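You operate a simulated robot arm through the tools that you are given. There is no shell and no other tool.

The job below is to be done with a simulated two-armed robot. You get a single attempt, and the scene is never put back.

JOB
Hold the silver tray on the top of the fitting bench steady with one hand and put the grey spool in it with the other.

It is judged by the outcome, as a careful person would: the job done as asked, and still so three seconds after it is handed in. It fails if anything else is knocked over, pushed out of place, dropped, spilled or broken.

ROBOT AND FRAMES
Two 7-joint arms with two-finger parallel grippers on one trunk, on a base that moves. Base frame: it is fixed to the floor where the robot stands at the start and does not move with it; the origin is under the middle of the robot, x ahead of it, y to its left, z up. Units: mm, degrees, N and s.
The left shoulder is at the start at [20, 113, 1247], the right one opposite. With the tool pointing down near the work surface each hand reaches from about 180 to 600 mm from the robot's upright axis, wherever it stands, measured 20 degrees to its own side. Payload 1.57 kg a hand.
Tool frame (each hand has its own): the origin (TCP) lies between the finger pads and is the grasp point; the fingertips stand 30 mm ahead of it; z points along the fingers, y is the line along which they close. The gripper opens to 80 mm. The fingers are 17 mm wide and 12 mm thick; the gripper's body (40 by 82 mm) begins 80 mm behind the TCP.
Orientation is that of the tool frame in the base frame, as a unit quaternion [x, y, z, w]. With the fingers straight down and closing along the base's y, the tool's x points along the base's -x, its y along +y and its z along -z.

CONTROLS
- The arms move only by the tool nudge_tool. It takes "left_moves", "right_moves" or both (then of equal length, played together; a hand with none holds still); each is a list of rows, each an object of numbers (a shift or turn left out is 0, a gripper value left out holds the last): "dx", "dy", "dz": the shift along the base's x, y, z in units of 25 mm (1.0 is 25 mm); "rx", "ry", "rz": the turn, a rotation vector about the base's x, y, z in units of 6 degrees (1.0 is 6 degrees); "fingers": the opening, from 0 (shut) to 1 (fully open). In form: [{"dx": .., "dy": .., "dz": .., "rx": .., "ry": .., "rz": .., "fingers": ..}, ...]. A call has 1 to 20 rows; each row shifts and turns the commanded pose from where the row before left it. A call with a number of a shift or a turn outside -1 to 1 is refused whole. Each row takes 0.2 s and may step no farther than 50 mm and 8.6 degrees from the row before; otherwise, or with a gripper value out of range, the whole call is refused. A pose out of reach is approached as far as the arm can. The call stops where the force on the tool passes 40 N (or 10 N more than at its start, if that is more) or the arm is blocked; 0.2 s more then pass. Each finger travels about 45 mm/s and halts on what it meets, pressing with about 42 N; the grip force reading is that of the motor and also rises with nothing between the fingers. The clock runs only during rows and for 0.2 s after the last one: add rows that do not move to give the fingers time. The reply holds the time, the measured pose of the TCP, the force on the tool along the base axes, the opening and the grip force, in the units named above and with some noise, with the torque about the TCP (base axes, N m) and any sound that the robot's microphone picked up, and new pictures: "pictures" is both (left out), scene, wrist or none (wrist: the cameras of the hands that moved).
- Cameras (640 x 400 px; columns grow to the right, rows downward): "scene" is now at [96.2, 3.5, 1365.1]; the picture's right is [0.03, -1.00, 0.00], its down [-0.63, -0.02, -0.78] and it looks along [0.78, 0.02, -0.63] (base axes); focal length 250 px, centre (320, 200). "left" rides on the left gripper at [72, 7, -122] in its tool frame; the picture's right is [-0.09, 1.00, 0.00], its down [-0.84, -0.08, -0.54] and it looks along [-0.54, -0.05, 0.84] (tool axes); focal length 238 px, centre (320, 200). "right" rides on the right gripper at [72, -7, -122] in its tool frame; the picture's right is [0.09, 1.00, 0.00], its down [-0.84, 0.08, -0.54] and it looks along [-0.54, 0.05, 0.84] (tool axes); focal length 238 px, centre (320, 200). There is no depth. A picture from a camera that has moved, and an enlarged one, comes with that camera's place and axes in the base frame and with its lens.
- lift_body(by): moves the trunk up (or, below 0, down) by that many mm; the arms and the scene camera ride with it, the base frame stays. It gives what a move gives, with no picture.
- base_move(legs): drives the robot by 1 to 6 legs, each [ahead, left, turn to the left] in mm, mm and degrees, along the robot's own axes; the way and the turn of a leg run together, so that a leg with both is an arc; at most 1500 mm and 180 degrees a leg. The arms and the cameras ride along, it lands a little off, and it stops where it bumps. It gives what a move gives, and a new picture of the scene camera.
- head_to(pan, tilt): turns the head with the scene camera to pan (to the left, within 80 degrees either way) and tilt (down, from -29 to 69), counted from straight ahead of the robot. It gives what a move gives, and a new picture of the scene camera.
- close_up(camera, box): a new picture of the part [left, top, right, bottom] of that camera's present view, enlarged. The clock stands still meanwhile.
- close_job(): hands the job in; it is judged then, once.

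Nothing tells you exact positions but the pictures and the camera data. Unless the task says otherwise, let go and move clear before handing in.

The tools are called after "Emit:" as name(argument=value, ...) on one line, values as JSON. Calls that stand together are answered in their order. nudge_tool: Moves the arms, as the interface text tells. Its arguments: {"type":"object","properties":{"left_moves":{"type":"array","items":{"type":"object","properties":{"dx":{"type":"number"},"dy":{"type":"number"},"dz":{"type":"number"},"rx":{"type":"number"},"ry":{"type":"number"},"rz":{"type":"number"},"fingers":{"type":"number"}}}},"right_moves":{"type":"array","items":{"type":"object","properties":{"dx":{"type":"number"},"dy":{"type":"number"},"dz":{"type":"number"},"rx":{"type":"number"},"ry":{"type":"number"},"rz":{"type":"number"},"fingers":{"type":"number"}}}},"pictures":{"type":"string","enum":["both","scene","wrist","none"]}},"required":[]} The other tools are called the same way: lift_body (by) moves the trunk up or down; base_move (legs) drives the base; head_to (pan, tilt) turns the head that bears the scene camera; close_up (camera, box) takes an enlarged picture of a part of a camera's view; close_job () hands the job in.

At the start:

```text
time_s: 0.0
left_ee_pos: [461.0, 307.5, 1158.0]
left_orientation: [-0.001, 1.0, 0.0, -0.001]
left_force: [-0.7, 0.0, 0.2]
left_wrist_torque: [-0.01, -0.03, -0.02]
left_finger_gap: 79.9
left_grip_force: 0.0
right_ee_pos: [461.8, -156.1, 1145.7]
right_orientation: [0.0, 1.0, 0.0, 0.0]
right_force: [0.3, -0.1, 0.3]
right_wrist_torque: [-0.03, 0.0, 0.03]
right_finger_gap: 79.9
right_grip_force: 0.1
trunk travel left (down, up): [-300.0, 270.0]
robot x, y, heading: [0.9, -3.0, -0.2]
head pan, tilt (commanded): [1.7, 39.0]
```

scene: 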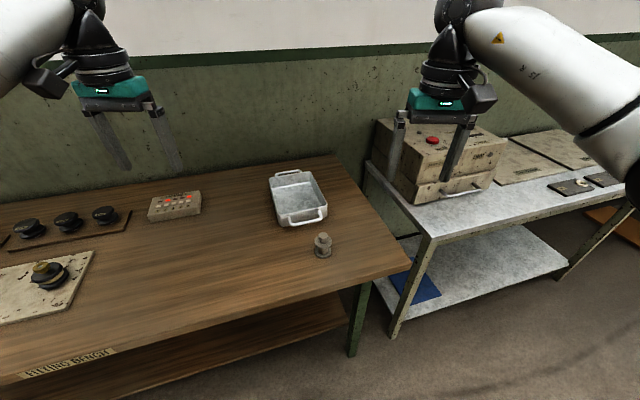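
right: 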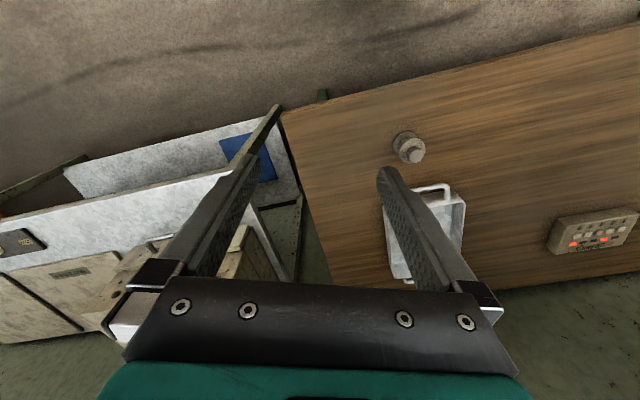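
left: 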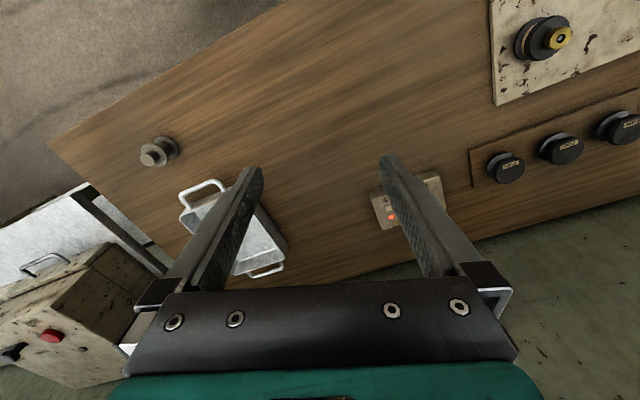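

I see the silver tray (open, with a handle at each end) on the bench, and the grey spool nearer to me at about [525, 9, 868]. I'll enlarge the views before moving anything.

Emit:
close_up(camera="scene", box=[240, 150, 370, 270])

Emit:
close_up(camera="right", box=[340, 110, 500, 300])

Emit:
close_up(camera="left", box=[120, 110, 320, 300])

```text
3.33 times, centred on (305, 210) of scene
camera zoom: at [96.2, 3.5, 1365.1], right [0.03, -1.0, 0.0], down [-0.63, -0.02, -0.78], along [0.78, 0.02, -0.63], focal length 834 px, centre (370, 167)
```

zoom: 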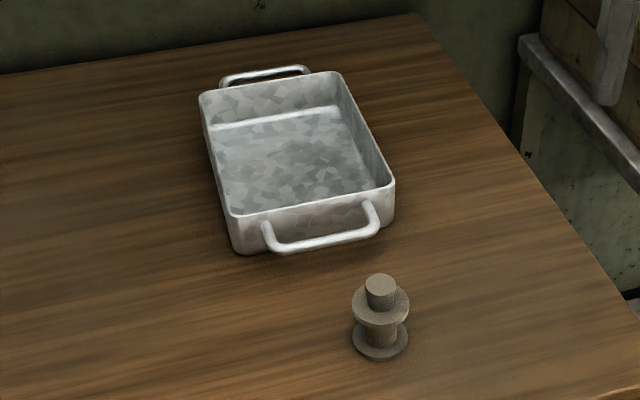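

```text
2.11 times, centred on (420, 205) of right
camera zoom: at [391.1, -162.4, 1267.6], right [-0.09, 1.0, 0.0], down [0.84, 0.08, 0.54], along [0.54, 0.05, -0.84], focal length 502 px, centre (110, 190)
```

zoom: 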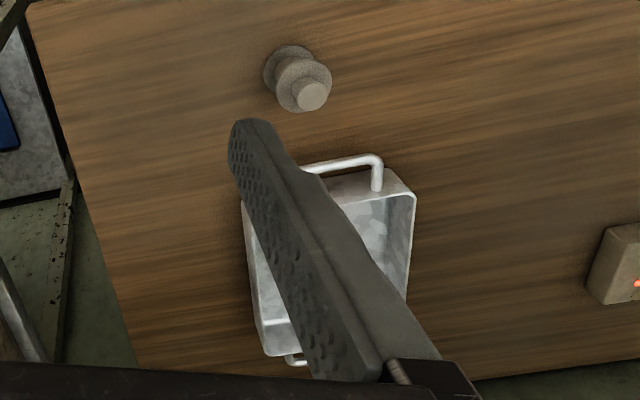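

```text
2.11 times, centred on (220, 205) of left
camera zoom: at [389.9, 314.5, 1279.9], right [0.09, 1.0, 0.0], down [0.84, -0.08, 0.54], along [0.54, -0.05, -0.84], focal length 502 px, centre (530, 190)
```

zoom: 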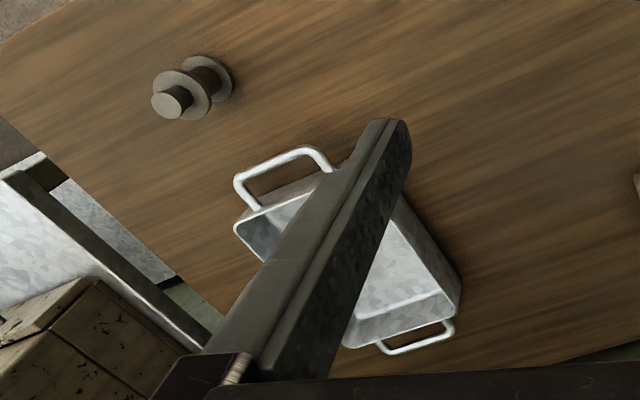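

The tray rim comes out at about z 892, with its centre near [725, 95] and its long side turned about 19° to the left, like the bench. That is beyond reach from here, so I'll have to drive closer. First I'll look down to see how much room the base has.

Emit:
head_to(pan=0, tilt=69)

Emit:
head_to(pan=-50, tilt=50)

Emit:
head_to(pan=45, tilt=50)

```text
time_s: 0.9
left_ee_pos: [462.0, 307.0, 1157.1]
left_orientation: [-0.001, 1.0, 0.0, 0.0]
left_force: [-1.4, -0.2, -0.1]
left_wrist_torque: [0.0, 0.0, -0.02]
left_finger_gap: 80.1
left_grip_force: 0.1
right_ee_pos: [461.8, -155.2, 1146.2]
right_orientation: [0.0, 1.0, 0.0, 0.0]
right_force: [0.3, -0.3, 0.4]
right_wrist_torque: [-0.02, -0.03, -0.02]
right_finger_gap: 80.0
right_grip_force: 0.0
trunk travel left (down, up): [-300.0, 270.0]
robot x, y, heading: [-1.5, 0.8, -0.3]
head pan, tilt (commanded): [0.0, 68.8]
camera scene: at [66.6, 0.9, 1327.6], right [0.0, -1.0, 0.0], down [-0.93, 0.0, -0.36], along [0.36, 0.0, -0.93], focal length 250 px, centre (320, 200)
```

scene: 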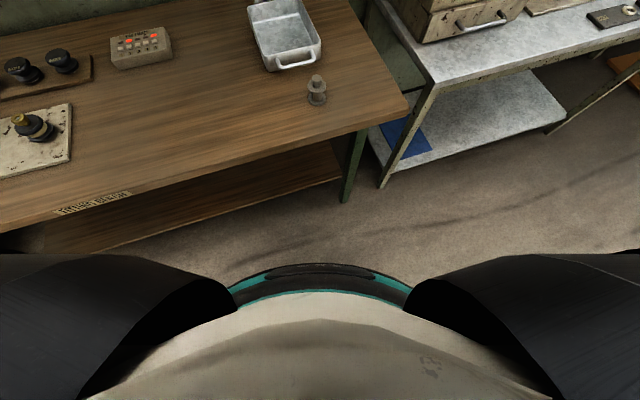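

```text
time_s: 2.1
left_ee_pos: [461.8, 308.6, 1158.2]
left_orientation: [0.0, 1.0, 0.0, 0.0]
left_force: [1.0, -0.5, 0.2]
left_wrist_torque: [0.01, -0.01, -0.02]
left_finger_gap: 79.9
left_grip_force: 0.0
right_ee_pos: [462.3, -156.3, 1145.7]
right_orientation: [-0.001, 1.0, 0.0, 0.001]
right_force: [0.4, 0.2, -0.1]
right_wrist_torque: [0.02, 0.01, 0.01]
right_finger_gap: 79.9
right_grip_force: 0.0
trunk travel left (down, up): [-300.0, 270.0]
robot x, y, heading: [1.0, -5.0, 0.0]
head pan, tilt (commanded): [-50.0, 50.0]
camera scene: at [60.2, -58.0, 1349.5], right [-0.77, -0.64, 0.0], down [-0.49, 0.59, -0.64], along [0.41, -0.49, -0.77], focal length 250 px, centre (320, 200)
```

scene: 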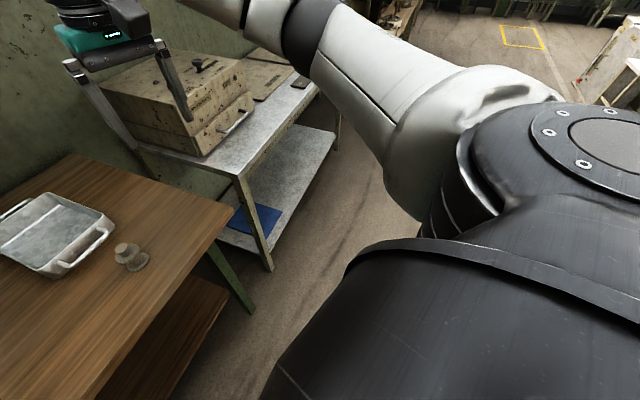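

```text
time_s: 3.8
left_ee_pos: [463.1, 307.6, 1158.3]
left_orientation: [0.001, 1.0, 0.001, 0.0]
left_force: [0.0, 0.0, 0.8]
left_wrist_torque: [0.02, 0.0, -0.01]
left_finger_gap: 79.9
left_grip_force: 0.0
right_ee_pos: [461.6, -155.8, 1145.4]
right_orientation: [0.0, 1.0, 0.001, -0.001]
right_force: [1.0, 1.2, -0.1]
right_wrist_torque: [0.0, -0.01, -0.02]
right_finger_gap: 80.1
right_grip_force: 0.1
trunk travel left (down, up): [-300.0, 270.0]
robot x, y, heading: [-1.0, 0.8, 0.1]
head pan, tilt (commanded): [45.0, 50.0]
camera scene: at [65.1, 55.3, 1349.6], right [0.71, -0.71, 0.0], down [-0.54, -0.54, -0.64], along [0.45, 0.45, -0.77], focal length 250 px, centre (320, 200)
```

scene: 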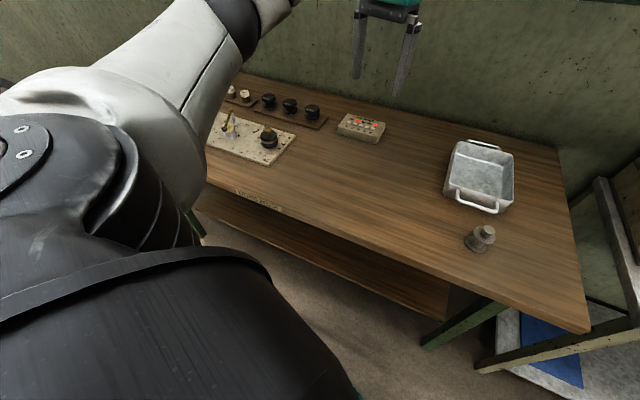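

The bench front edge is about 394 mm ahead, its legs and shelf are set back further, and my base reaches roughly 200 mm ahead of its axis. So there is room to turn square to the bench and come closer. I'll turn about 19.5° left and shift right first.

Emit:
head_to(pan=0, tilt=48)

Emit:
base_move(legs=[[0, 0, 19.5], [0, -140, 0]])

```text
time_s: 5.0
left_ee_pos: [462.6, 308.1, 1157.4]
left_orientation: [0.0, 1.0, 0.0, 0.0]
left_force: [0.2, 0.9, 1.1]
left_wrist_torque: [-0.03, -0.02, 0.01]
left_finger_gap: 80.0
left_grip_force: 0.1
right_ee_pos: [463.0, -156.1, 1145.1]
right_orientation: [0.0, 1.0, 0.0, 0.0]
right_force: [0.0, -0.2, 0.4]
right_wrist_torque: [-0.03, 0.02, 0.01]
right_finger_gap: 80.0
right_grip_force: 0.1
trunk travel left (down, up): [-300.0, 270.0]
robot x, y, heading: [-0.9, 0.0, 0.0]
head pan, tilt (commanded): [0.0, 48.0]
camera scene: at [89.4, 1.0, 1352.3], right [0.0, -1.0, 0.0], down [-0.74, 0.0, -0.67], along [0.67, 0.0, -0.74], focal length 250 px, centre (320, 200)
```

scene: 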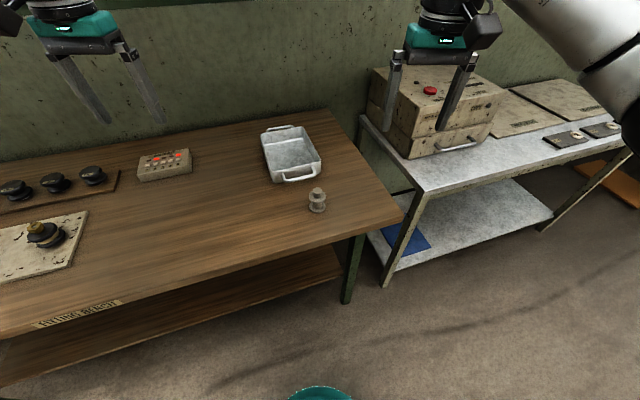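

```text
time_s: 7.3
left_ee_pos: [382.3, 309.4, 1158.2]
left_orientation: [-0.166, 0.986, 0.0, 0.001]
left_force: [-0.3, 0.3, 0.4]
left_wrist_torque: [0.02, 0.01, 0.02]
left_finger_gap: 80.2
left_grip_force: 0.0
right_ee_pos: [533.6, -127.7, 1145.1]
right_orientation: [-0.166, 0.986, 0.0, 0.0]
right_force: [0.1, -0.2, -0.3]
right_wrist_torque: [0.05, 0.04, 0.01]
right_finger_gap: 80.0
right_grip_force: 0.1
trunk travel left (down, up): [-300.0, 270.0]
robot x, y, heading: [45.2, -131.2, 19.0]
head pan, tilt (commanded): [0.0, 48.0]
camera scene: at [130.9, -103.3, 1352.3], right [0.33, -0.94, 0.0], down [-0.7, -0.24, -0.67], along [0.63, 0.22, -0.74], focal length 250 px, centre (320, 200)
```

scene: 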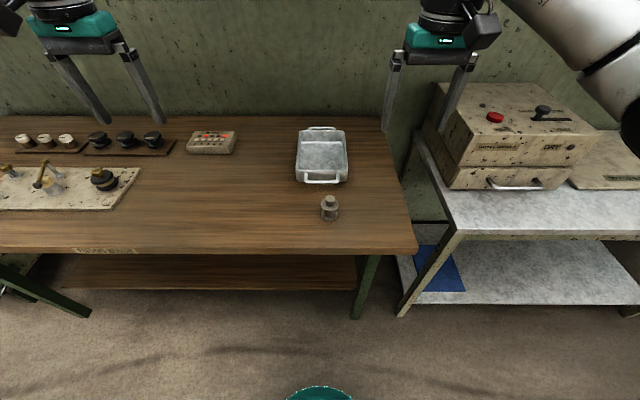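

Now square to the bench, with the tray almost straight ahead (about 717 mm) and the spool about 497 mm ahead. I'll drive forward in two steps and watch the gap.

Emit:
base_move(legs=[[110, 0, 0]])

Emit:
head_to(pan=0, tilt=69)

```text
time_s: 8.6
left_ee_pos: [487.9, 346.9, 1158.3]
left_orientation: [-0.166, 0.986, -0.001, -0.001]
left_force: [1.1, -0.3, -0.6]
left_wrist_torque: [-0.02, 0.05, -0.02]
left_finger_gap: 80.1
left_grip_force: 0.0
right_ee_pos: [641.1, -91.4, 1145.1]
right_orientation: [-0.166, 0.986, 0.0, 0.0]
right_force: [0.1, 0.3, -0.6]
right_wrist_torque: [-0.03, 0.02, -0.01]
right_finger_gap: 79.9
right_grip_force: 0.0
trunk travel left (down, up): [-300.0, 270.0]
robot x, y, heading: [149.9, -95.5, 18.8]
head pan, tilt (commanded): [0.0, 48.0]
camera scene: at [238.0, -65.1, 1352.2], right [0.33, -0.94, 0.0], down [-0.7, -0.24, -0.67], along [0.63, 0.22, -0.74], focal length 250 px, centre (320, 200)
```

scene: 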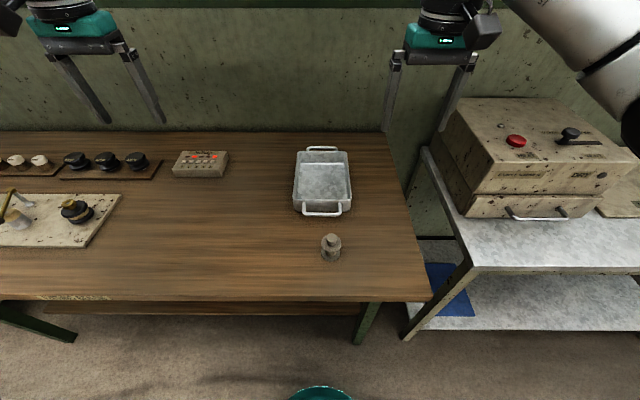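

```text
time_s: 9.4
left_ee_pos: [488.2, 346.7, 1158.6]
left_orientation: [-0.166, 0.986, -0.001, 0.0]
left_force: [-0.8, -0.7, 0.3]
left_wrist_torque: [0.0, 0.0, 0.0]
left_finger_gap: 79.9
left_grip_force: 0.0
right_ee_pos: [639.5, -91.2, 1146.3]
right_orientation: [-0.166, 0.986, -0.001, 0.0]
right_force: [0.5, 0.4, -0.1]
right_wrist_torque: [0.0, 0.0, 0.02]
right_finger_gap: 79.9
right_grip_force: 0.0
trunk travel left (down, up): [-300.0, 270.0]
robot x, y, heading: [153.5, -93.0, 19.2]
head pan, tilt (commanded): [0.0, 68.8]
camera scene: at [215.3, -73.0, 1327.6], right [0.33, -0.94, 0.0], down [-0.88, -0.3, -0.36], along [0.34, 0.12, -0.93], focal length 250 px, centre (320, 200)
```

scene: 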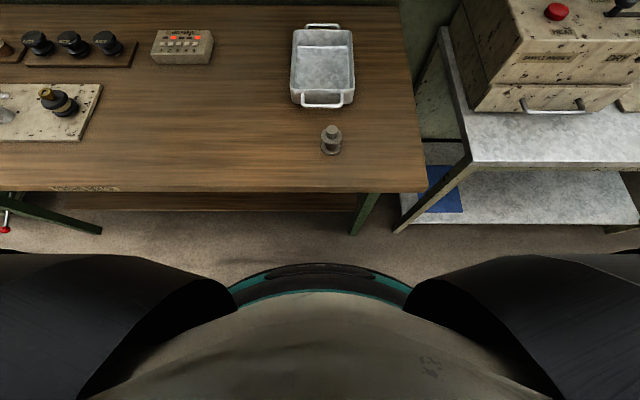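

The bench edge is about 275 mm from my axis and the shelf is well behind it, so there's still room. I'll go 75 mm further.

Emit:
base_move(legs=[[75, 0, 0]])

Emit:
head_to(pan=0, tilt=55)

Emit:
close_up(camera="scene", box=[230, 60, 420, 240])

Emit:
close_up(camera="right", box=[0, 0, 640, 400])

Emit:
close_up(camera="left", box=[0, 0, 640, 400])

```text
time_s: 10.4
left_ee_pos: [558.3, 370.2, 1157.0]
left_orientation: [-0.167, 0.986, 0.0, 0.0]
left_force: [-0.1, 0.1, -0.8]
left_wrist_torque: [-0.05, -0.01, 0.02]
left_finger_gap: 79.9
left_grip_force: 0.0
right_ee_pos: [709.9, -65.5, 1144.2]
right_orientation: [-0.166, 0.986, 0.0, 0.0]
right_force: [0.4, 0.4, -0.2]
right_wrist_torque: [-0.03, 0.04, 0.0]
right_finger_gap: 79.9
right_grip_force: 0.0
trunk travel left (down, up): [-300.0, 270.0]
robot x, y, heading: [220.1, -69.4, 19.0]
head pan, tilt (commanded): [0.0, 68.8]
camera scene: at [285.7, -48.6, 1327.5], right [0.33, -0.95, 0.0], down [-0.88, -0.3, -0.36], along [0.34, 0.12, -0.93], focal length 250 px, centre (320, 200)
```

scene: 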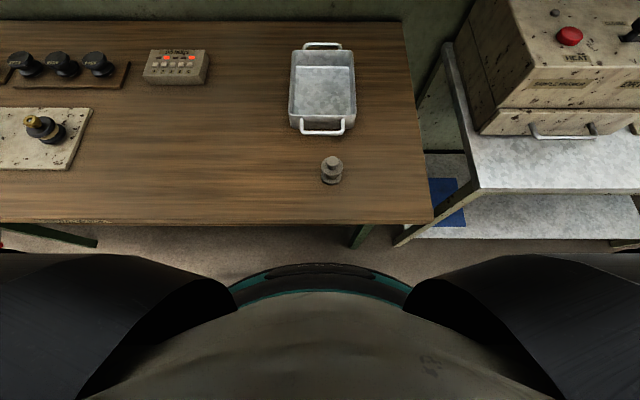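

```text
time_s: 11.2
left_ee_pos: [557.3, 371.3, 1158.7]
left_orientation: [-0.165, 0.986, 0.0, 0.0]
left_force: [-1.1, 0.2, -0.3]
left_wrist_torque: [-0.01, 0.03, 0.04]
left_finger_gap: 79.9
left_grip_force: 0.1
right_ee_pos: [708.2, -67.5, 1146.4]
right_orientation: [-0.166, 0.986, 0.0, 0.0]
right_force: [0.5, 0.3, -0.1]
right_wrist_torque: [-0.04, -0.01, 0.01]
right_finger_gap: 80.1
right_grip_force: 0.1
trunk travel left (down, up): [-300.0, 270.0]
robot x, y, heading: [218.8, -73.3, 18.7]
head pan, tilt (commanded): [0.0, 55.0]
camera scene: at [300.0, -43.7, 1343.0], right [0.33, -0.95, 0.0], down [-0.77, -0.27, -0.57], along [0.54, 0.19, -0.82], focal length 250 px, centre (320, 200)
```

scene: 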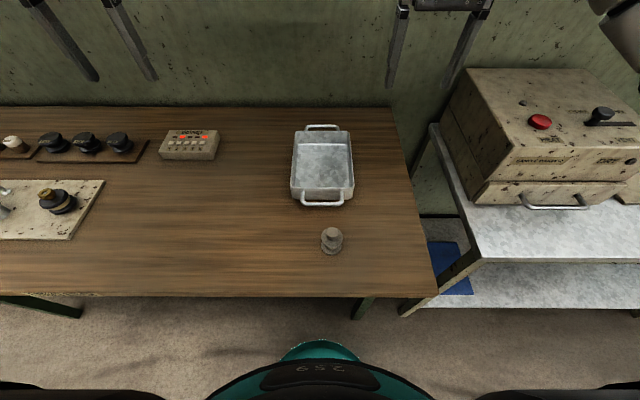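

```text
2.22 times, centred on (325, 150) of scene
camera zoom: at [300.0, -43.7, 1343.0], right [0.33, -0.95, 0.0], down [-0.77, -0.27, -0.57], along [0.54, 0.19, -0.82], focal length 556 px, centre (309, 311)
```

zoom: 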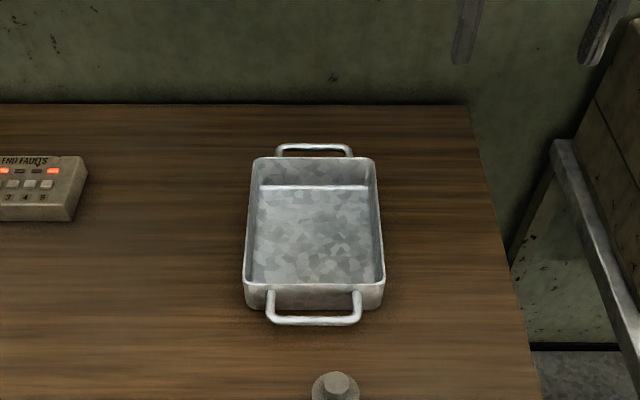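

```text
1.00 times, centred on (320, 200) of right (not enlarged: the box is as wide or as high as the picture)
camera zoom: at [644.4, -97.3, 1267.6], right [-0.41, 0.91, 0.0], down [0.77, 0.35, 0.54], along [0.49, 0.22, -0.84], focal length 238 px, centre (320, 200)
```

zoom: 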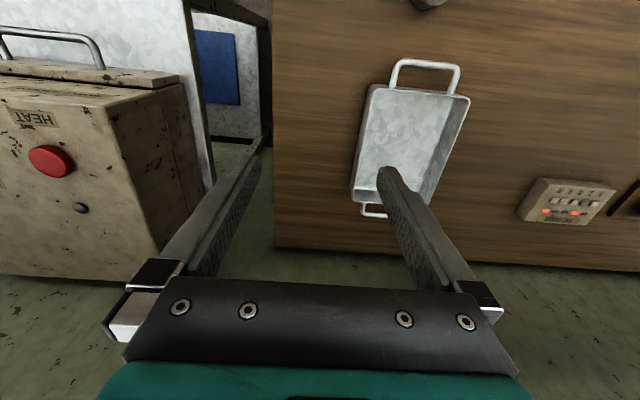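

```text
1.00 times, centred on (320, 200) of left (not enlarged: the box is as wide or as high as the picture)
camera zoom: at [487.6, 353.5, 1279.9], right [-0.24, 0.97, 0.0], down [0.82, 0.2, 0.54], along [0.53, 0.13, -0.84], focal length 238 px, centre (320, 200)
```

zoom: 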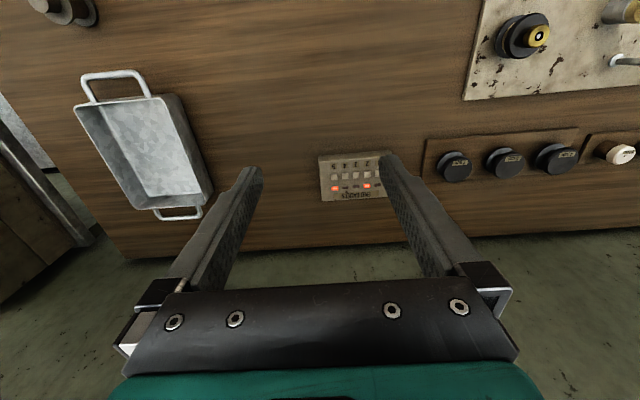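

Everything agrees: the spool axis is near [524, 6], the tray's left wall runs from about [612, 133] to [789, 196] with the rim at z≈892, and it is parallel to my heading. I'll bring the right hand high above the spool first and check it with the wrist camera.

Emit:
nudge_tool(right_moves=[{"dx": -0.92, "dy": 0.365, "dz": -0.73}, {"dx": -0.92, "dy": 0.365, "dz": -0.73}, {"dx": -0.92, "dy": 0.365, "dz": -0.73}, {"dx": -0.92, "dy": 0.365, "dz": -0.73}, {"dx": -0.92, "dy": 0.365, "dz": -0.73}, {"dx": -0.92, "dy": 0.365, "dz": -0.73}, {"dx": -0.92, "dy": 0.365, "dz": -0.73}, {"dx": -0.92, "dy": 0.365, "dz": -0.73}], pictures="both")

```text
time_s: 13.0
left_ee_pos: [557.1, 370.7, 1157.7]
left_orientation: [-0.166, 0.986, 0.0, 0.0]
left_force: [-0.1, 0.7, -0.6]
left_wrist_torque: [0.03, -0.03, 0.04]
left_finger_gap: 80.2
left_grip_force: 0.0
right_ee_pos: [523.3, 6.6, 997.1]
right_orientation: [-0.166, 0.986, 0.0, 0.0]
right_force: [0.5, -0.4, -0.6]
right_wrist_torque: [0.02, 0.01, -0.06]
right_finger_gap: 80.0
right_grip_force: 0.0
trunk travel left (down, up): [-300.0, 270.0]
robot x, y, heading: [222.5, -72.8, 19.0]
head pan, tilt (commanded): [0.0, 55.0]
camera scene: at [299.9, -43.4, 1343.0], right [0.33, -0.95, 0.0], down [-0.77, -0.27, -0.57], along [0.54, 0.19, -0.82], focal length 250 px, centre (320, 200)
camera right: at [457.8, -23.2, 1119.4], right [-0.41, 0.91, 0.0], down [0.77, 0.35, 0.54], along [0.49, 0.22, -0.84], focal length 238 px, centre (320, 200)
```

scene: 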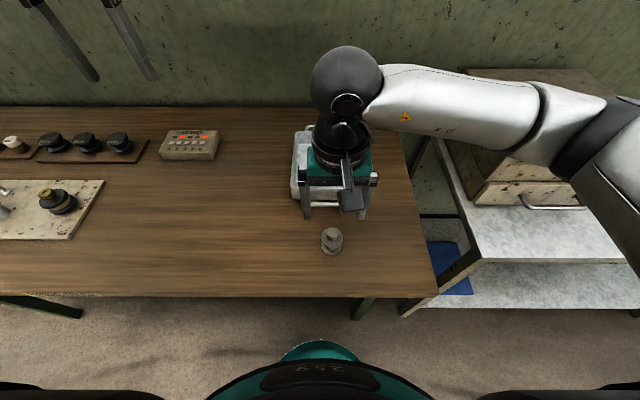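
right: 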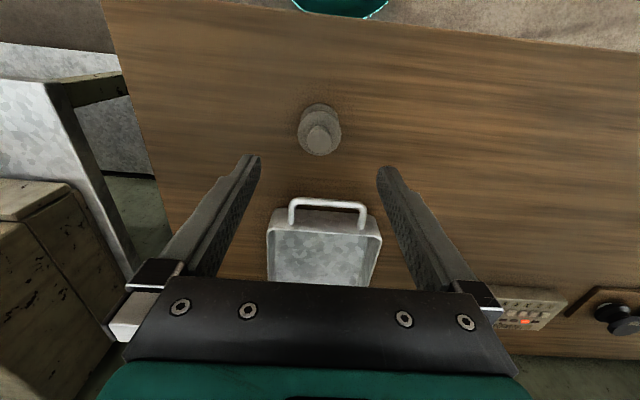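

The right hand is above the spool. I'll enlarge the wrist view to check the alignment before descending.

Emit:
close_up(camera="right", box=[270, 80, 370, 180])

Emit:
close_up(camera="scene", box=[290, 200, 370, 270])

```text
4.00 times, centred on (320, 130) of right
camera zoom: at [457.8, -23.2, 1119.4], right [-0.41, 0.91, 0.0], down [0.77, 0.35, 0.54], along [0.49, 0.22, -0.84], focal length 953 px, centre (320, 480)
```

zoom: 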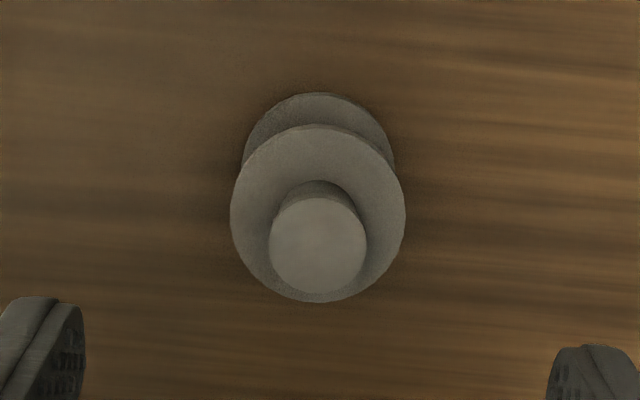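

```text
5.71 times, centred on (330, 235) of scene
camera zoom: at [299.9, -43.4, 1343.0], right [0.33, -0.95, 0.0], down [-0.77, -0.27, -0.57], along [0.54, 0.19, -0.82], focal length 1430 px, centre (263, 0)
```

zoom: 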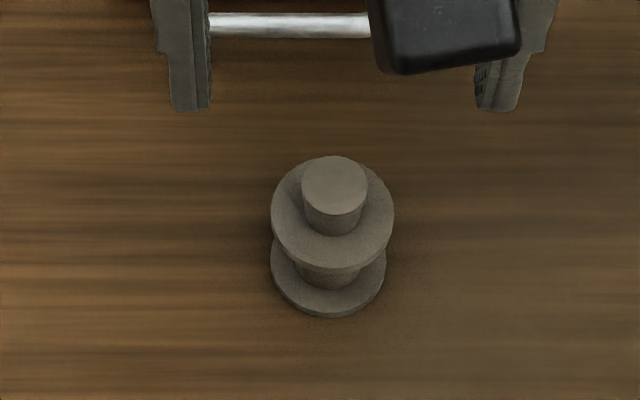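

The spool is right under the hand: the stem is about 22 mm across with its top at z≈908 and the upper flange's top at z≈892. I'll lower the hand so the fingertips sit beside the stem, just above that flange.

Emit:
nudge_tool(right_moves=[{"dx": 0.04, "dy": -0.02, "dz": -0.7, "fingers": 1}, {"dz": -0.7}, {"dz": -0.7}, {"dz": -0.7}, {}], pictures="both")

Emit:
close_up(camera="scene", box=[290, 190, 370, 260])

Emit:
close_up(camera="right", box=[230, 90, 410, 220])

```text
time_s: 14.2
left_ee_pos: [557.3, 370.1, 1157.5]
left_orientation: [-0.166, 0.986, 0.0, 0.0]
left_force: [-0.4, 0.3, 0.1]
left_wrist_torque: [-0.02, -0.01, -0.02]
left_finger_gap: 79.9
left_grip_force: 0.1
right_ee_pos: [527.5, 4.7, 930.1]
right_orientation: [-0.166, 0.986, 0.0, 0.0]
right_force: [0.7, 0.0, -0.2]
right_wrist_torque: [0.01, 0.04, 0.03]
right_finger_gap: 79.8
right_grip_force: 0.1
trunk travel left (down, up): [-300.0, 270.0]
robot x, y, heading: [225.1, -67.8, 18.9]
head pan, tilt (commanded): [0.0, 55.0]
camera scene: at [300.0, -43.7, 1343.1], right [0.33, -0.95, 0.0], down [-0.77, -0.27, -0.57], along [0.54, 0.19, -0.82], focal length 250 px, centre (320, 200)
camera right: at [461.3, -24.6, 1051.4], right [-0.41, 0.91, 0.0], down [0.77, 0.35, 0.54], along [0.49, 0.22, -0.84], focal length 238 px, centre (320, 200)
```

scene: 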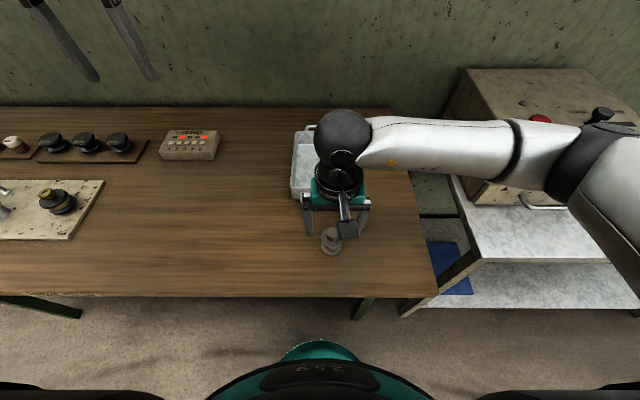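
right: 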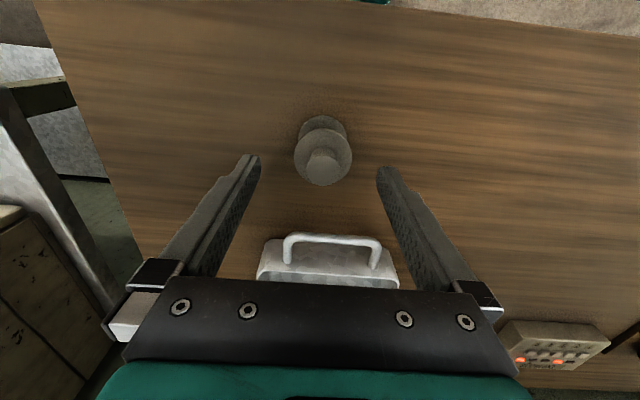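

```text
5.71 times, centred on (330, 225) of scene
camera zoom: at [300.0, -43.7, 1343.1], right [0.33, -0.95, 0.0], down [-0.77, -0.27, -0.57], along [0.54, 0.19, -0.82], focal length 1430 px, centre (263, 57)
```

zoom: 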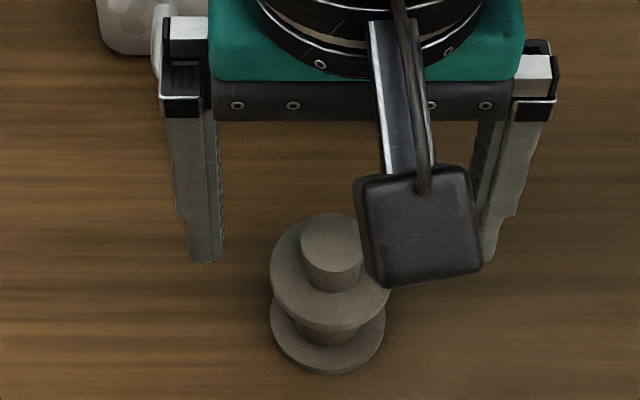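

```text
3.08 times, centred on (320, 155) of right
camera zoom: at [461.3, -24.6, 1051.4], right [-0.41, 0.91, 0.0], down [0.77, 0.35, 0.54], along [0.49, 0.22, -0.84], focal length 733 px, centre (320, 338)
```

zoom: 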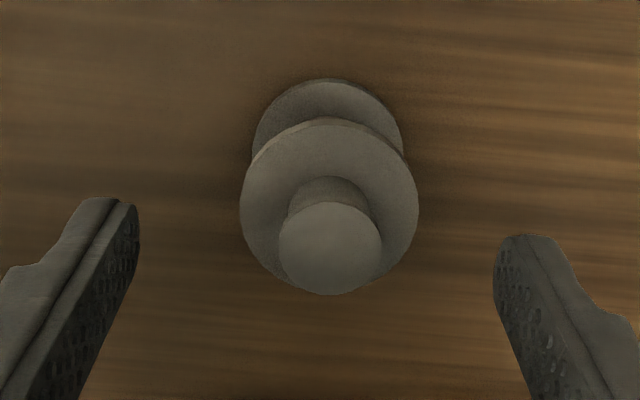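

The stem is about 3 mm nearer to me than the tool axis, so I'll correct that, go down another 5 mm and close on the stem.

Emit:
nudge_tool(right_moves=[{"dx": -0.136, "dy": 0.016, "dz": -0.1}, {"dz": -0.1}, {}], pictures="none")

Emit:
close_up(camera="scene", box=[290, 190, 370, 260])

Emit:
close_up(camera="right", box=[230, 90, 410, 220])

```text
time_s: 15.0
left_ee_pos: [558.5, 369.3, 1158.4]
left_orientation: [-0.166, 0.986, 0.0, -0.001]
left_force: [0.2, -0.2, 0.4]
left_wrist_torque: [-0.04, -0.02, 0.0]
left_finger_gap: 80.2
left_grip_force: 0.0
right_ee_pos: [522.3, 5.4, 926.1]
right_orientation: [-0.166, 0.986, 0.0, -0.001]
right_force: [1.0, -0.8, 0.7]
right_wrist_torque: [-0.02, 0.0, -0.01]
right_finger_gap: 80.0
right_grip_force: 0.2
trunk travel left (down, up): [-300.0, 270.0]
robot x, y, heading: [223.3, -73.9, 18.8]
head pan, tilt (commanded): [0.0, 55.0]
```

```text
5.71 times, centred on (330, 225) of scene
camera zoom: at [300.0, -43.7, 1343.0], right [0.33, -0.95, 0.0], down [-0.77, -0.27, -0.57], along [0.54, 0.19, -0.82], focal length 1430 px, centre (263, 57)
```

zoom: 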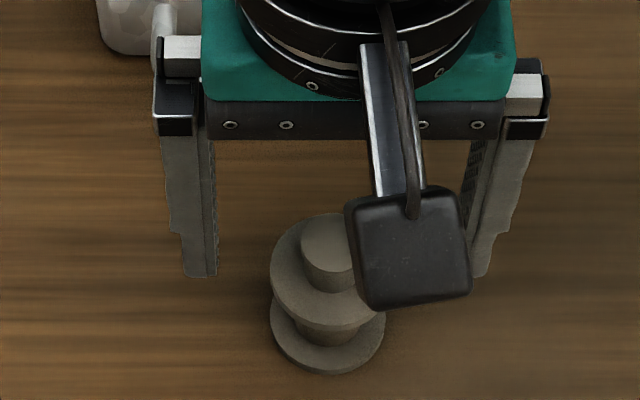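

```text
3.08 times, centred on (320, 155) of right
camera zoom: at [457.7, -23.8, 1046.6], right [-0.41, 0.91, 0.0], down [0.77, 0.35, 0.54], along [0.49, 0.22, -0.84], focal length 733 px, centre (320, 338)
```

zoom: 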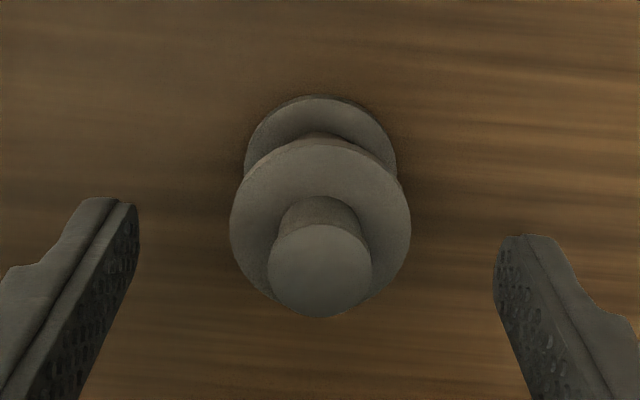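

The stem is centred between the fingers (within half a millimetre) and the tips are just above the flange. Closing now.

Emit:
nudge_tool(right_moves=[{"fingers": 0}, {}, {}, {}, {}, {}, {}], pictures="both")

Emit:
close_up(camera="right", box=[230, 90, 410, 220])

```text
time_s: 16.6
left_ee_pos: [557.9, 369.5, 1157.5]
left_orientation: [-0.166, 0.986, 0.0, 0.0]
left_force: [0.2, 0.4, 0.1]
left_wrist_torque: [0.0, -0.04, 0.0]
left_finger_gap: 80.0
left_grip_force: 0.1
right_ee_pos: [522.3, 6.8, 924.2]
right_orientation: [-0.166, 0.986, 0.0, 0.0]
right_force: [0.5, 0.8, 1.2]
right_wrist_torque: [0.0, -0.03, -0.03]
right_finger_gap: 21.7
right_grip_force: 35.0
trunk travel left (down, up): [-300.0, 270.0]
robot x, y, heading: [222.4, -67.8, 18.9]
head pan, tilt (commanded): [0.0, 55.0]
camera scene: at [300.0, -43.7, 1343.0], right [0.33, -0.95, 0.0], down [-0.77, -0.27, -0.57], along [0.54, 0.19, -0.82], focal length 250 px, centre (320, 200)
camera right: at [457.8, -23.8, 1046.8], right [-0.41, 0.91, 0.0], down [0.77, 0.35, 0.54], along [0.49, 0.22, -0.84], focal length 238 px, centre (320, 200)
```

scene: 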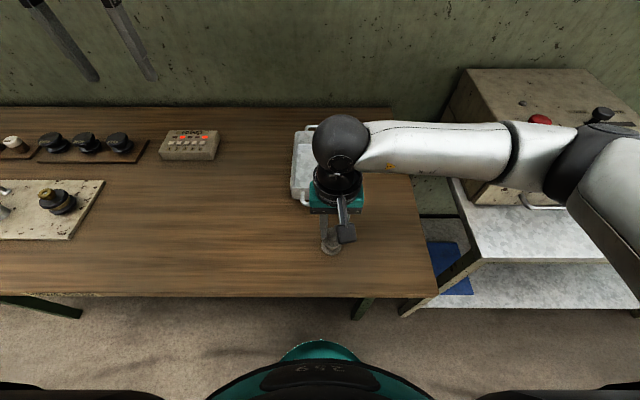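
right: 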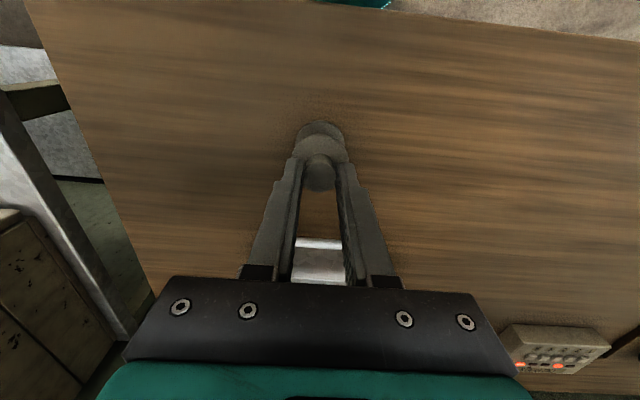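

```text
3.08 times, centred on (320, 155) of right
camera zoom: at [457.8, -23.8, 1046.8], right [-0.41, 0.91, 0.0], down [0.77, 0.35, 0.54], along [0.49, 0.22, -0.84], focal length 733 px, centre (320, 338)
```

zoom: 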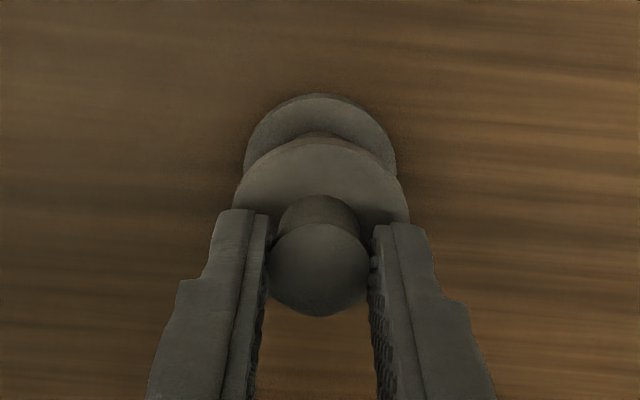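

The stem is gripped (gap 21.7 mm, 35 N). I'll lift gently and check it holds.

Emit:
nudge_tool(right_moves=[{"dz": 0.3}, {"dz": 0.5}, {"dz": 0.8}, {"dz": 0.9}, {"dz": 0.9}, {"dz": 0.6}, {}], pictures="both")

Emit:
close_up(camera="right", box=[230, 90, 410, 220])

```text
time_s: 18.2
left_ee_pos: [557.4, 370.2, 1158.5]
left_orientation: [-0.166, 0.986, 0.0, 0.0]
left_force: [-0.1, 0.5, -0.2]
left_wrist_torque: [0.01, -0.04, -0.01]
left_finger_gap: 79.7
left_grip_force: 0.1
right_ee_pos: [522.9, 5.3, 1025.1]
right_orientation: [-0.166, 0.986, 0.0, 0.0]
right_force: [0.8, -0.1, -0.3]
right_wrist_torque: [0.02, -0.02, -0.01]
right_finger_gap: 0.0
right_grip_force: 21.5
trunk travel left (down, up): [-300.0, 270.0]
robot x, y, heading: [221.5, -71.1, 19.1]
head pan, tilt (commanded): [0.0, 55.0]
camera scene: at [300.0, -43.7, 1343.0], right [0.33, -0.95, 0.0], down [-0.77, -0.27, -0.57], along [0.54, 0.19, -0.82], focal length 250 px, centre (320, 200)
camera right: at [458.4, -24.5, 1147.6], right [-0.41, 0.91, 0.0], down [0.77, 0.35, 0.54], along [0.49, 0.22, -0.84], focal length 238 px, centre (320, 200)
```

scene: 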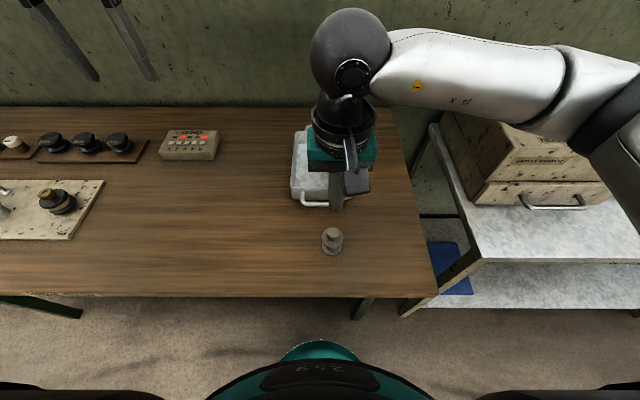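
right: 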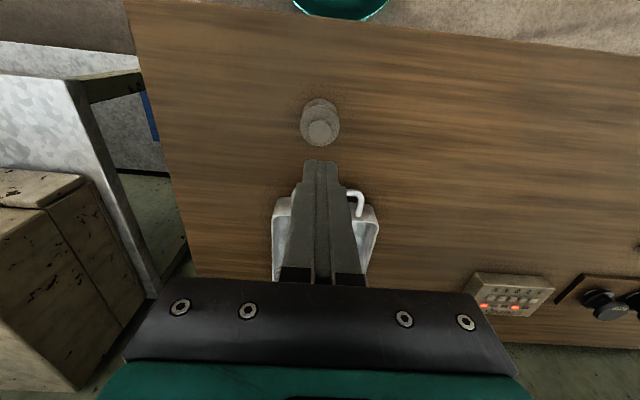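

```text
3.08 times, centred on (320, 155) of right
camera zoom: at [458.4, -24.5, 1147.6], right [-0.41, 0.91, 0.0], down [0.77, 0.35, 0.54], along [0.49, 0.22, -0.84], focal length 733 px, centre (320, 338)
```

zoom: 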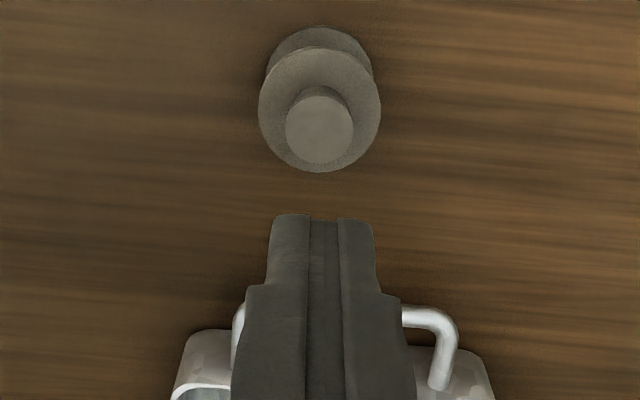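

The fingertips slipped off the short stem, but the spool is still standing exactly where it was. I'll go for the wider flange instead: open, and lower around it so the pads close on the 43 mm flanges.

Emit:
nudge_tool(right_moves=[{"fingers": 1}, {}, {}, {}, {}, {"dz": -0.9}, {"dz": -0.9}, {"dz": -0.9}, {"dz": -0.9}, {}, {}], pictures="wrist")

Emit:
close_up(camera="right", box=[230, 90, 410, 220])

```text
time_s: 20.6
left_ee_pos: [558.0, 370.0, 1158.3]
left_orientation: [-0.166, 0.986, -0.001, 0.0]
left_force: [0.5, -0.7, -0.8]
left_wrist_torque: [-0.02, -0.01, 0.01]
left_finger_gap: 80.0
left_grip_force: 0.0
right_ee_pos: [522.6, 6.9, 934.8]
right_orientation: [-0.166, 0.986, 0.0, 0.001]
right_force: [0.1, 0.6, -0.6]
right_wrist_torque: [-0.03, 0.0, 0.01]
right_finger_gap: 80.2
right_grip_force: 0.1
trunk travel left (down, up): [-300.0, 270.0]
robot x, y, heading: [221.5, -70.0, 18.9]
head pan, tilt (commanded): [0.0, 55.0]
camera right: at [457.2, -23.4, 1056.3], right [-0.41, 0.91, 0.0], down [0.77, 0.35, 0.54], along [0.49, 0.22, -0.84], focal length 238 px, centre (320, 200)
```

right: 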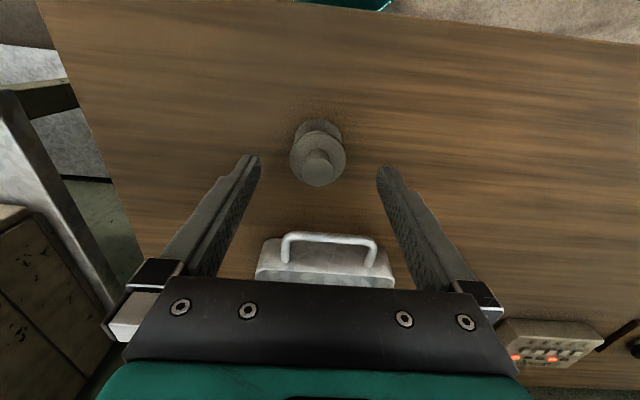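

```text
3.08 times, centred on (320, 155) of right
camera zoom: at [457.2, -23.4, 1056.3], right [-0.41, 0.91, 0.0], down [0.77, 0.35, 0.54], along [0.49, 0.22, -0.84], focal length 733 px, centre (320, 338)
```

zoom: 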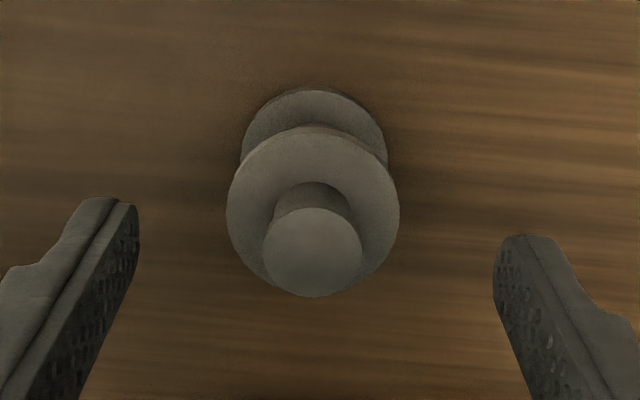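

The spool sits 2 mm to the right of the tool axis, so I'll correct that while lowering the pads around the flanges.

Emit:
nudge_tool(right_moves=[{"dx": 0.048, "dy": -0.064, "dz": -0.4}, {"dz": -0.6}, {"dz": -0.6}, {"dz": -0.5}, {"dz": -0.19}, {}, {}], pictures="both")

Emit:
close_up(camera="right", box=[230, 90, 410, 220])

Emit:
close_up(camera="scene", box=[290, 200, 370, 270])

```text
time_s: 22.2
left_ee_pos: [557.3, 370.4, 1157.5]
left_orientation: [-0.165, 0.986, 0.0, 0.0]
left_force: [0.3, -0.9, 0.1]
left_wrist_torque: [0.02, 0.03, -0.01]
left_finger_gap: 80.1
left_grip_force: 0.0
right_ee_pos: [524.3, 4.5, 877.1]
right_orientation: [-0.166, 0.986, 0.0, 0.0]
right_force: [-0.1, 0.0, -0.5]
right_wrist_torque: [0.02, -0.02, -0.01]
right_finger_gap: 80.2
right_grip_force: 0.0
trunk travel left (down, up): [-300.0, 270.0]
robot x, y, heading: [222.8, -74.6, 19.2]
head pan, tilt (commanded): [0.0, 55.0]
camera scene: at [300.0, -43.7, 1343.0], right [0.33, -0.95, 0.0], down [-0.77, -0.27, -0.57], along [0.54, 0.19, -0.82], focal length 250 px, centre (320, 200)
camera right: at [459.3, -24.6, 999.3], right [-0.41, 0.91, 0.0], down [0.77, 0.35, 0.54], along [0.49, 0.22, -0.84], focal length 238 px, centre (320, 200)
```

scene: 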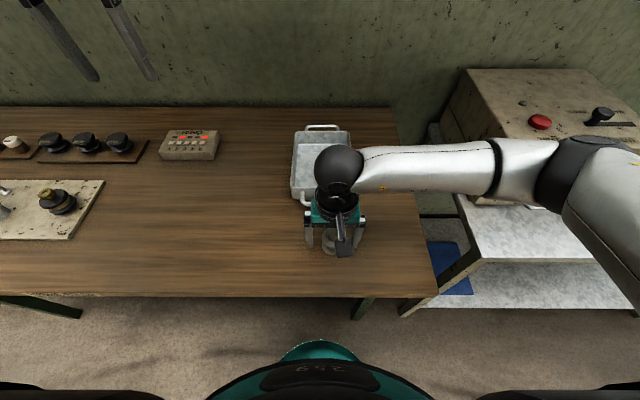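
right: 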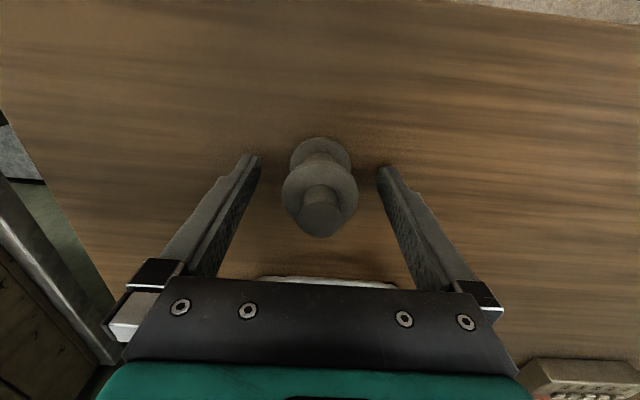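

```text
3.08 times, centred on (320, 155) of right
camera zoom: at [459.3, -24.6, 999.3], right [-0.41, 0.91, 0.0], down [0.77, 0.35, 0.54], along [0.49, 0.22, -0.84], focal length 733 px, centre (320, 338)
```

zoom: 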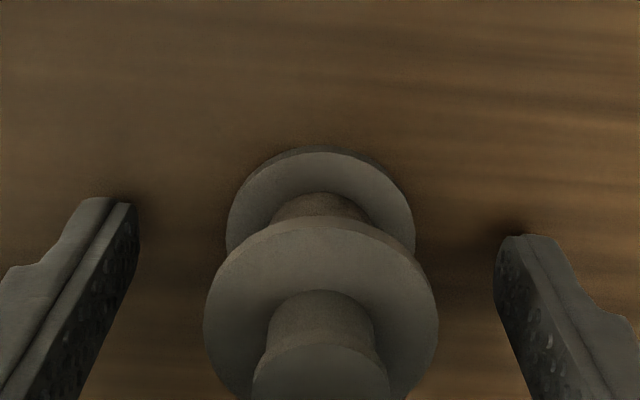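

```text
5.71 times, centred on (330, 235) of scene
camera zoom: at [300.0, -43.7, 1343.0], right [0.33, -0.95, 0.0], down [-0.77, -0.27, -0.57], along [0.54, 0.19, -0.82], focal length 1430 px, centre (263, 0)
```

zoom: 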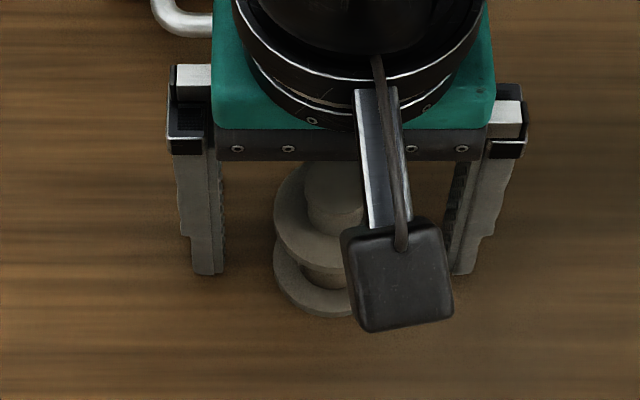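

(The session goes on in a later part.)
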